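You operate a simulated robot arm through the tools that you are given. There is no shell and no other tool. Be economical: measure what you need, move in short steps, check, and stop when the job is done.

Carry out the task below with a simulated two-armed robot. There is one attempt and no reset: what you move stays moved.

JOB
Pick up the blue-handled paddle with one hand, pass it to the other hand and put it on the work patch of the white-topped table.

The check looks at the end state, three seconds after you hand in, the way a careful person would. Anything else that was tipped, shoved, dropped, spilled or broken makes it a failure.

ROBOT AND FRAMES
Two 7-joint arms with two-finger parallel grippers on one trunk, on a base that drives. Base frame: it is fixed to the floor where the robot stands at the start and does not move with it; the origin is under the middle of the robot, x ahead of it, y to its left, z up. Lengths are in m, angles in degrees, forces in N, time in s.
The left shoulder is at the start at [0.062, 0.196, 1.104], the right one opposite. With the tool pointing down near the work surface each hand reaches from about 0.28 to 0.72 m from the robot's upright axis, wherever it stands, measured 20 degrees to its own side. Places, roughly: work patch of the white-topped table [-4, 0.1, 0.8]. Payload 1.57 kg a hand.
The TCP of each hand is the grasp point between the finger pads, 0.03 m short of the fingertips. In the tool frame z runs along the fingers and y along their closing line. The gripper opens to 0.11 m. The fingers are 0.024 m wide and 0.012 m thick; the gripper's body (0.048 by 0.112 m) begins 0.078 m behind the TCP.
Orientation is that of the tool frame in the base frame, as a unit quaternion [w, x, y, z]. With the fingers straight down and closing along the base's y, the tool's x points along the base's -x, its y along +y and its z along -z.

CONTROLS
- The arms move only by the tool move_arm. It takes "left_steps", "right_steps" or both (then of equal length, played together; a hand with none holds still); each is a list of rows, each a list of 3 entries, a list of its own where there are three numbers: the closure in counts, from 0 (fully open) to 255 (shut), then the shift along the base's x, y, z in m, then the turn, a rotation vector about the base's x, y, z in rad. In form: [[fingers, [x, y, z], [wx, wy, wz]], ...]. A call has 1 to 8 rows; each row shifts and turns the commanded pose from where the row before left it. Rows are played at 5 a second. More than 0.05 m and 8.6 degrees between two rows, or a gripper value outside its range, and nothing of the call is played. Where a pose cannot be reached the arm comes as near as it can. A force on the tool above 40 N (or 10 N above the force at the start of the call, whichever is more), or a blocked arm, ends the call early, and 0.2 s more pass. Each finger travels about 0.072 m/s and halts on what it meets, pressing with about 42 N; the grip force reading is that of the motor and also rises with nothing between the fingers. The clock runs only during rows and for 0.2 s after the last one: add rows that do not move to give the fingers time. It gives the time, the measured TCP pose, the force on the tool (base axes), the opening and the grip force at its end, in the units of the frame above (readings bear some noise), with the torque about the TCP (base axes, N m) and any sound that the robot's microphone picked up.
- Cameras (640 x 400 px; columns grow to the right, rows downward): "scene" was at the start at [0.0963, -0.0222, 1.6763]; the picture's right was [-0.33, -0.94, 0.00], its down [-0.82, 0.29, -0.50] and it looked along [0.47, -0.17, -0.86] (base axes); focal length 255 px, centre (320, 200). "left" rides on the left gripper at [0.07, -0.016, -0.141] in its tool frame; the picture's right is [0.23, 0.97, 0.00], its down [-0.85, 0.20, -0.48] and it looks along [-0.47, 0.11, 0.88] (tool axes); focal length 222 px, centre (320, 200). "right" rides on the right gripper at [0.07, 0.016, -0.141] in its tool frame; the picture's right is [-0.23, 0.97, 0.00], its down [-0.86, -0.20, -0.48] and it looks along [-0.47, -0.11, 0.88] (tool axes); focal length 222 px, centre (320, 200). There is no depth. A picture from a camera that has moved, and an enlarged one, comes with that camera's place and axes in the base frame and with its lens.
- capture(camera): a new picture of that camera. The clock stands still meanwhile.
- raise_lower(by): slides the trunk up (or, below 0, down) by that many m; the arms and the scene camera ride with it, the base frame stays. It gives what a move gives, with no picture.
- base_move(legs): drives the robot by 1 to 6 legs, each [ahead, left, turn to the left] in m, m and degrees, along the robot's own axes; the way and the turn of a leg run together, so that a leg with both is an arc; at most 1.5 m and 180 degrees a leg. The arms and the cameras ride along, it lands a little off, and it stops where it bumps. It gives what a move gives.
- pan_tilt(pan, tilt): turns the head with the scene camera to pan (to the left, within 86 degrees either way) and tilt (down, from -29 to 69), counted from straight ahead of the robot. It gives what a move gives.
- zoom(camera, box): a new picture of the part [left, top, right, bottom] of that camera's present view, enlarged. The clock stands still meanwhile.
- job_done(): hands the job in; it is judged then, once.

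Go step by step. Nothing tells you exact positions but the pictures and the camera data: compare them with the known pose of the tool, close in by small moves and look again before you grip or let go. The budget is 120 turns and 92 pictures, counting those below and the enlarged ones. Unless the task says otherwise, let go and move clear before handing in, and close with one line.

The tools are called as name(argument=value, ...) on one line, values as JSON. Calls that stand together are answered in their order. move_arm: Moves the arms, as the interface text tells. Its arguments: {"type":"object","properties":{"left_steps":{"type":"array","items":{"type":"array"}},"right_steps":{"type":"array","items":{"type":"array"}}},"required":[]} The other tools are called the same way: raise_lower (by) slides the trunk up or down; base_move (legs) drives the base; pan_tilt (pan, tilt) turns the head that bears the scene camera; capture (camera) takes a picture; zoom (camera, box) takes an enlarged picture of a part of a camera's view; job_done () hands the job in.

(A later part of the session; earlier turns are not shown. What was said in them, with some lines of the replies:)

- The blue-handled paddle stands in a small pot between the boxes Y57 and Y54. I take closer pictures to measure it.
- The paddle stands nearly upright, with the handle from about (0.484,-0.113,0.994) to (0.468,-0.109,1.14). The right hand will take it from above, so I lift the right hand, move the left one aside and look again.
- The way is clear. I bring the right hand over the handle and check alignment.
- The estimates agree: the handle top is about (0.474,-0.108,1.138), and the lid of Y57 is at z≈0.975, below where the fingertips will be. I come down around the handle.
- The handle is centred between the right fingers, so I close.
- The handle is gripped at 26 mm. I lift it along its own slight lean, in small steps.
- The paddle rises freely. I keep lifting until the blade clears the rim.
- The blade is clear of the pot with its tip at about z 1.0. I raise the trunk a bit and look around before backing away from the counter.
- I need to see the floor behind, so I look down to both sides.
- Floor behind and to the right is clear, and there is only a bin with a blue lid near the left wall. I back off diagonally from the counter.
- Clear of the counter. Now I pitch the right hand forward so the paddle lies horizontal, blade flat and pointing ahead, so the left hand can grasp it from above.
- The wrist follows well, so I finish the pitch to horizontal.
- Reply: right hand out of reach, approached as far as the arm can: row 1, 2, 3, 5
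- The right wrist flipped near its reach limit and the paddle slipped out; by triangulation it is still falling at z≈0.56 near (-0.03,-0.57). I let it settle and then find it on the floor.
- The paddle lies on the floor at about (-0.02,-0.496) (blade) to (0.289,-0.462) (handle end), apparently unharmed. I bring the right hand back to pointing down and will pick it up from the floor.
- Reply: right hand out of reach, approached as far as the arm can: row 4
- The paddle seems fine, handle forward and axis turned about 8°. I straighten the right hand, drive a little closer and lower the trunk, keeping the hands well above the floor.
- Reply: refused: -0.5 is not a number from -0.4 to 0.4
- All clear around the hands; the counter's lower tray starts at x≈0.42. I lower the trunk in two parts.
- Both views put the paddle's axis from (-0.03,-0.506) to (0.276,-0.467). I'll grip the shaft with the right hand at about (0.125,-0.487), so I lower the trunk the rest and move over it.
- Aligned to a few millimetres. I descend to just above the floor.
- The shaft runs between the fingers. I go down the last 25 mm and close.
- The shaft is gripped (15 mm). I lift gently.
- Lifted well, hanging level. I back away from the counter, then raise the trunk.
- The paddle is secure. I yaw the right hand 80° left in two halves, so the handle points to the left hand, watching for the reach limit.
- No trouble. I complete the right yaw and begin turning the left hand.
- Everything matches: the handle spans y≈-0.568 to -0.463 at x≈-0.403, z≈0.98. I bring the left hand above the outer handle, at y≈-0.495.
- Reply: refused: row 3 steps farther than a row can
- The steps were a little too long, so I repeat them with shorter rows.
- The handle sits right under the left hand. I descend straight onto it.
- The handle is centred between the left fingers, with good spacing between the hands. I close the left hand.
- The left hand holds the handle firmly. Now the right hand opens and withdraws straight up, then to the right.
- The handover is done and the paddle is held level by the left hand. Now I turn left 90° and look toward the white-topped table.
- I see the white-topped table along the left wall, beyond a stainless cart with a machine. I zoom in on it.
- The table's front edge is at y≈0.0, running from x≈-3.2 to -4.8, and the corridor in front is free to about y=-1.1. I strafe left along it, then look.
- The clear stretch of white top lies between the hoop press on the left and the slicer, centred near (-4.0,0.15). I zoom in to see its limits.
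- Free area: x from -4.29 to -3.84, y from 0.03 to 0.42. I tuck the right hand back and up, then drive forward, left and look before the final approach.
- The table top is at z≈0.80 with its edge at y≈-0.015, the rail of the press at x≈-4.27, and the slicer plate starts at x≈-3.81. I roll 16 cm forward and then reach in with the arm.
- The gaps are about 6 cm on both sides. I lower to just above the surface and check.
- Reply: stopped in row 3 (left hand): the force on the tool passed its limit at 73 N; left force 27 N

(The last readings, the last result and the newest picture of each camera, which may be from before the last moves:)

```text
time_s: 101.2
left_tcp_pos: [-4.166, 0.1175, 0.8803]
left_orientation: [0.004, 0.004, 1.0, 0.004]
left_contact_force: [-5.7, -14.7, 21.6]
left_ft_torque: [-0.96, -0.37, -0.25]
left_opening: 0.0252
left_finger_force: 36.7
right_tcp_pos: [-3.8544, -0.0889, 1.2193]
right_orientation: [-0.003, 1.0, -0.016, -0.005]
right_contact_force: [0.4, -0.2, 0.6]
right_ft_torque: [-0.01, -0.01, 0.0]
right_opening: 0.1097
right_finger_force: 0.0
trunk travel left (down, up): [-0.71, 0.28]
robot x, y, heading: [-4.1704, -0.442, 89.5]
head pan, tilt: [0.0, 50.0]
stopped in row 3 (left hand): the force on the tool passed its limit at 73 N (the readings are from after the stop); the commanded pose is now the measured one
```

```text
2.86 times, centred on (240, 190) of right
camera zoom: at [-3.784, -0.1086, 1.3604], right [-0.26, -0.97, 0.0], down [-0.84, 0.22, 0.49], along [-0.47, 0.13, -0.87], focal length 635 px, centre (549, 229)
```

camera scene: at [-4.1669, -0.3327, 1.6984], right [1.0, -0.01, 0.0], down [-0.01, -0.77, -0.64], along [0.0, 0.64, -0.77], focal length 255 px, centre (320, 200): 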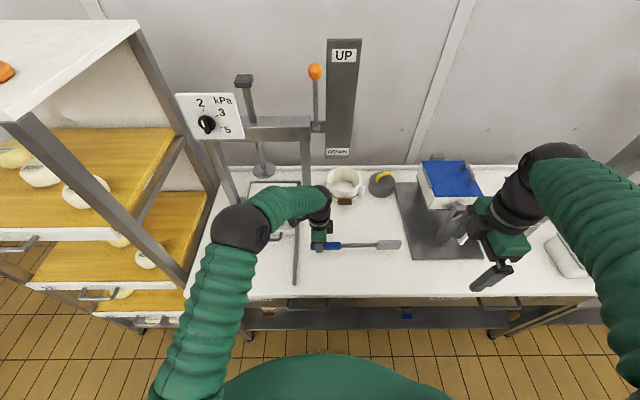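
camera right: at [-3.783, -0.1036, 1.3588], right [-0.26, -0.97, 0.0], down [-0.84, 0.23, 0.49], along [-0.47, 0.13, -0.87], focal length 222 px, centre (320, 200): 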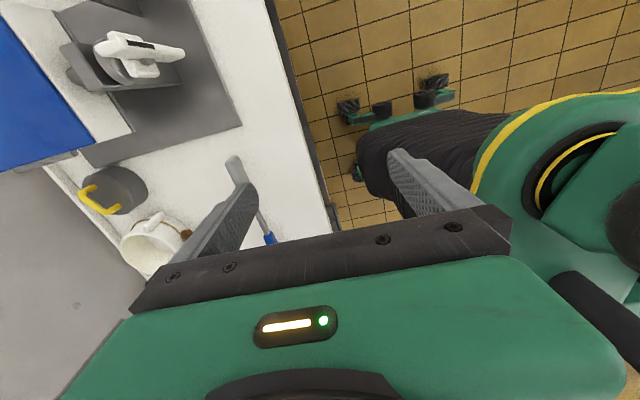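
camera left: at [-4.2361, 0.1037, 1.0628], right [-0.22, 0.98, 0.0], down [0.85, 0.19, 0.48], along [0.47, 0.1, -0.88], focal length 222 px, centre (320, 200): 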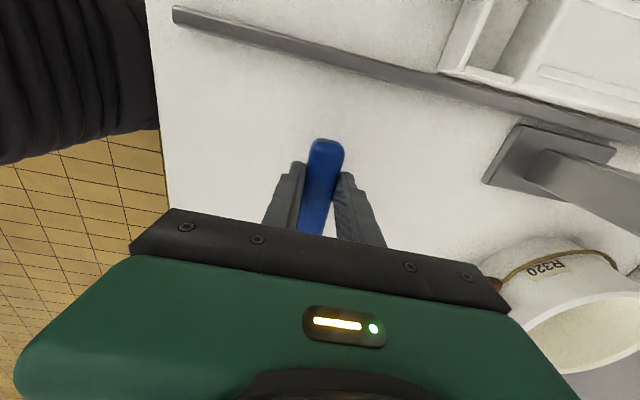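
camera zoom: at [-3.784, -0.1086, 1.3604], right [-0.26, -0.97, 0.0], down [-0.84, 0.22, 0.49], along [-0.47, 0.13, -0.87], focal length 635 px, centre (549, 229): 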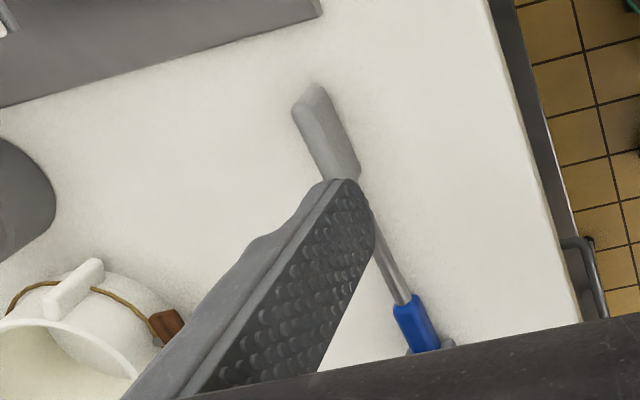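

Contact came earlier than expected, at TCP z≈0.88. I check closely whether the paddle or the fingers rest on the table.

capture(camera="left")

zoom(camera="scene", box=[290, 210, 370, 270])

```text
28 pictures are left
camera left: at [-4.2365, 0.1011, 1.0214], right [-0.22, 0.98, 0.0], down [0.85, 0.19, 0.49], along [0.47, 0.11, -0.87], focal length 222 px, centre (320, 200)
```

left: 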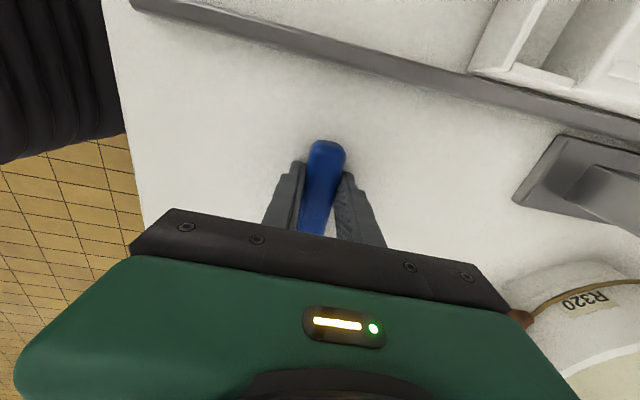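

```text
6.67 times, centred on (330, 240) of scene
camera zoom: at [-4.1681, -0.34, 1.6991], right [1.0, -0.01, 0.0], down [-0.01, -0.76, -0.64], along [0.0, 0.64, -0.76], focal length 1698 px, centre (253, -67)
```

zoom: 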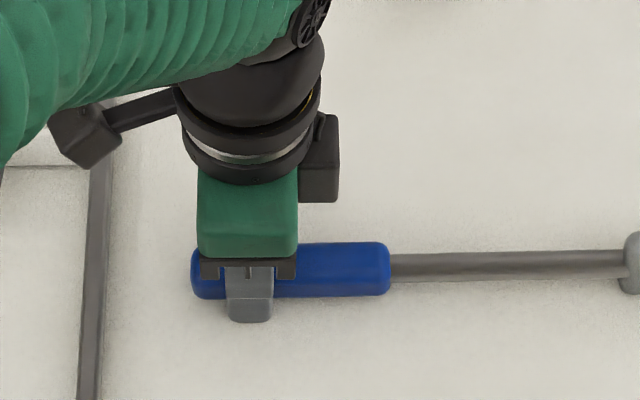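

The parallax of the press rail puts the table at z≈0.85, so the paddle really is on the table. I ease up 2 mm to remove the pressing force before letting go.

move_arm(left_steps=[[255, [0, 0, 0.002], [0, 0, 0]], [255, [0, 0, 0], [0, 0, 0]]])

zoom(camera="scene", box=[290, 200, 430, 280])

```text
time_s: 101.8
left_tcp_pos: [-4.1662, 0.1218, 0.881]
left_orientation: [0.004, 0.005, 1.0, 0.005]
left_contact_force: [0.6, -5.6, 4.6]
left_ft_torque: [-0.34, 0.26, 0.05]
left_opening: 0.0254
left_finger_force: 36.8
right_tcp_pos: [-3.8542, -0.0871, 1.2189]
right_orientation: [-0.003, 1.0, -0.016, -0.005]
right_contact_force: [0.0, 0.0, 0.0]
right_ft_torque: [0.02, -0.01, 0.02]
right_opening: 0.1103
right_finger_force: 0.1
trunk travel left (down, up): [-0.71, 0.28]
robot x, y, heading: [-4.17, -0.443, 89.3]
head pan, tilt: [0.0, 50.0]
```

```text
4.57 times, centred on (360, 240) of scene
camera zoom: at [-4.1667, -0.336, 1.6986], right [1.0, -0.01, 0.0], down [-0.01, -0.77, -0.64], along [0.0, 0.64, -0.77], focal length 1164 px, centre (137, 17)
```

zoom: 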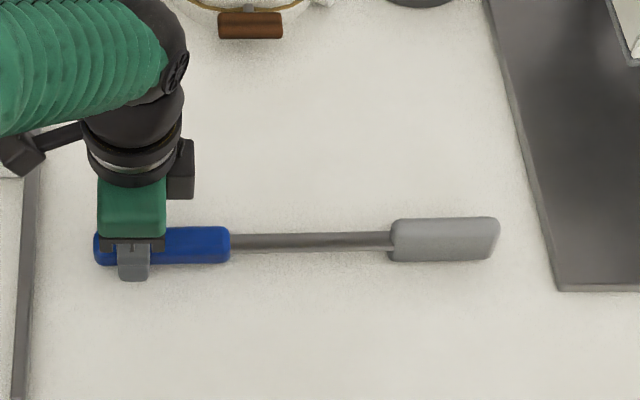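

Contact is now light, so I open slowly.

move_arm(left_steps=[[220, [0, 0, 0.001], [0, 0, 0]], [190, [0, 0, 0], [0, 0, 0]], [160, [0, 0, 0], [0, 0, 0]], [120, [0, 0, 0], [0, 0, 0]], [80, [0, 0, 0], [0, 0, 0]], [40, [0, 0, 0], [0, 0, 0]], [40, [0, 0, 0], [0, 0, 0]]])

capture(camera="left")

zoom(camera="scene", box=[290, 200, 430, 280])

```text
time_s: 103.4
left_tcp_pos: [-4.1649, 0.1219, 0.8802]
left_orientation: [0.004, 0.004, 1.0, 0.005]
left_contact_force: [0.1, -0.1, 0.2]
left_ft_torque: [0.0, 0.03, -0.03]
left_opening: 0.0928
left_finger_force: 0.1
right_tcp_pos: [-3.8528, -0.0849, 1.2185]
right_orientation: [-0.002, 1.0, -0.015, -0.005]
right_contact_force: [0.9, -0.4, 0.3]
right_ft_torque: [-0.01, -0.02, 0.0]
right_opening: 0.11
right_finger_force: 0.1
trunk travel left (down, up): [-0.71, 0.28]
robot x, y, heading: [-4.1665, -0.447, 89.3]
head pan, tilt: [0.0, 50.0]
```

```text
25 pictures are left
camera left: at [-4.2361, 0.105, 1.022], right [-0.22, 0.98, 0.01], down [0.85, 0.19, 0.49], along [0.47, 0.11, -0.87], focal length 222 px, centre (320, 200)
```

left: 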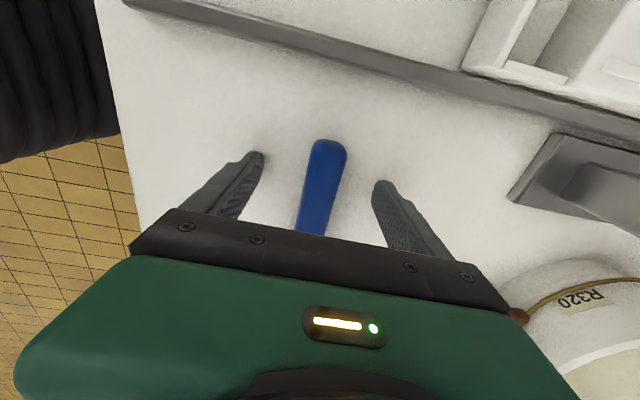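

```text
4.57 times, centred on (360, 240) of scene
camera zoom: at [-4.1669, -0.3329, 1.6985], right [1.0, -0.01, 0.0], down [-0.01, -0.77, -0.64], along [0.0, 0.64, -0.77], focal length 1164 px, centre (137, 17)
```

zoom: 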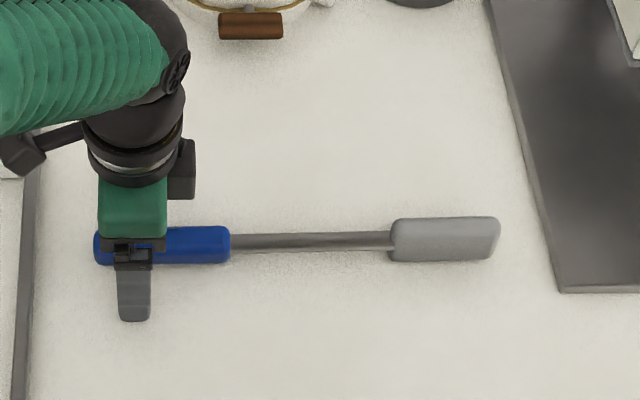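

The paddle rests unmoved on the table. I lift the left hand straight up and back away.

move_arm(left_steps=[[40, [0, 0, 0.03], [0, 0, 0]], [40, [0, 0, 0.04], [0, 0, 0]], [40, [0, 0, 0.04], [0, 0, 0]], [40, [0, 0, 0.04], [0, 0, 0]], [40, [0, -0.03, 0.02], [0, 0, 0]], [40, [0, -0.04, 0], [0, 0, 0]]])

base_move(legs=[[-0.2, 0, 0]])

capture(camera="scene")

```text
time_s: 104.8
left_tcp_pos: [-4.1654, 0.046, 1.0508]
left_orientation: [0.003, 0.005, 1.0, 0.006]
left_contact_force: [-1.0, 0.5, -0.3]
left_ft_torque: [0.0, 0.0, 0.02]
left_opening: 0.0928
left_finger_force: 0.0
right_tcp_pos: [-3.8525, -0.0883, 1.2178]
right_orientation: [-0.003, 1.0, -0.015, -0.006]
right_contact_force: [0.2, -0.5, 0.0]
right_ft_torque: [-0.03, 0.01, 0.0]
right_opening: 0.11
right_finger_force: 0.0
trunk travel left (down, up): [-0.71, 0.28]
robot x, y, heading: [-4.1702, -0.4448, 89.4]
head pan, tilt: [0.0, 50.0]
```

```text
time_s: 106.4
left_tcp_pos: [-4.1659, -0.1527, 1.0474]
left_orientation: [0.004, 0.004, 1.0, 0.002]
left_contact_force: [-0.2, -0.5, -0.2]
left_ft_torque: [-0.02, 0.03, 0.0]
left_opening: 0.0929
left_finger_force: 0.1
right_tcp_pos: [-3.854, -0.286, 1.2166]
right_orientation: [0.0, 1.0, -0.016, -0.005]
right_contact_force: [-0.2, 0.1, -0.5]
right_ft_torque: [0.01, 0.01, 0.04]
right_opening: 0.11
right_finger_force: 0.1
trunk travel left (down, up): [-0.71, 0.28]
robot x, y, heading: [-4.1708, -0.6475, 89.6]
head pan, tilt: [0.0, 50.0]
```

```text
23 pictures are left
camera scene: at [-4.1684, -0.5309, 1.6981], right [1.0, -0.01, 0.0], down [-0.01, -0.77, -0.64], along [0.01, 0.64, -0.77], focal length 255 px, centre (320, 200)
```

scene: 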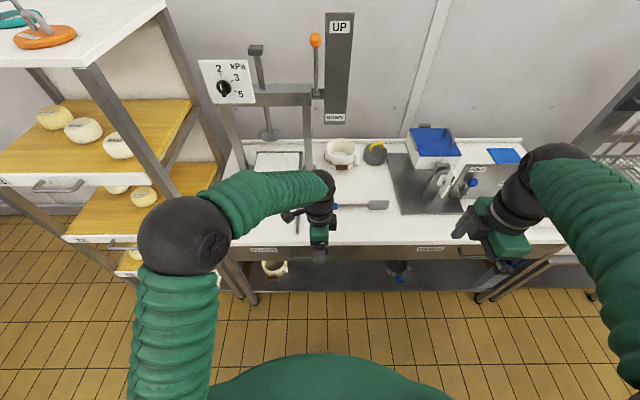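

The paddle lies on the clear part of the white table top, everything around it stands as before, and both hands are empty and clear. I hand in.

job_done()

```text
The job is handed in.
```

The blue-handled paddle is on the work patch of the white-topped table, passed from the right hand to the left on the way. I dropped it once: my right wrist flipped at its reach limit and the paddle fell to the floor near the counter. I picked it up with the right hand and carried on. It showed no visible damage, and I saw nothing else tipped or moved in the pictures.
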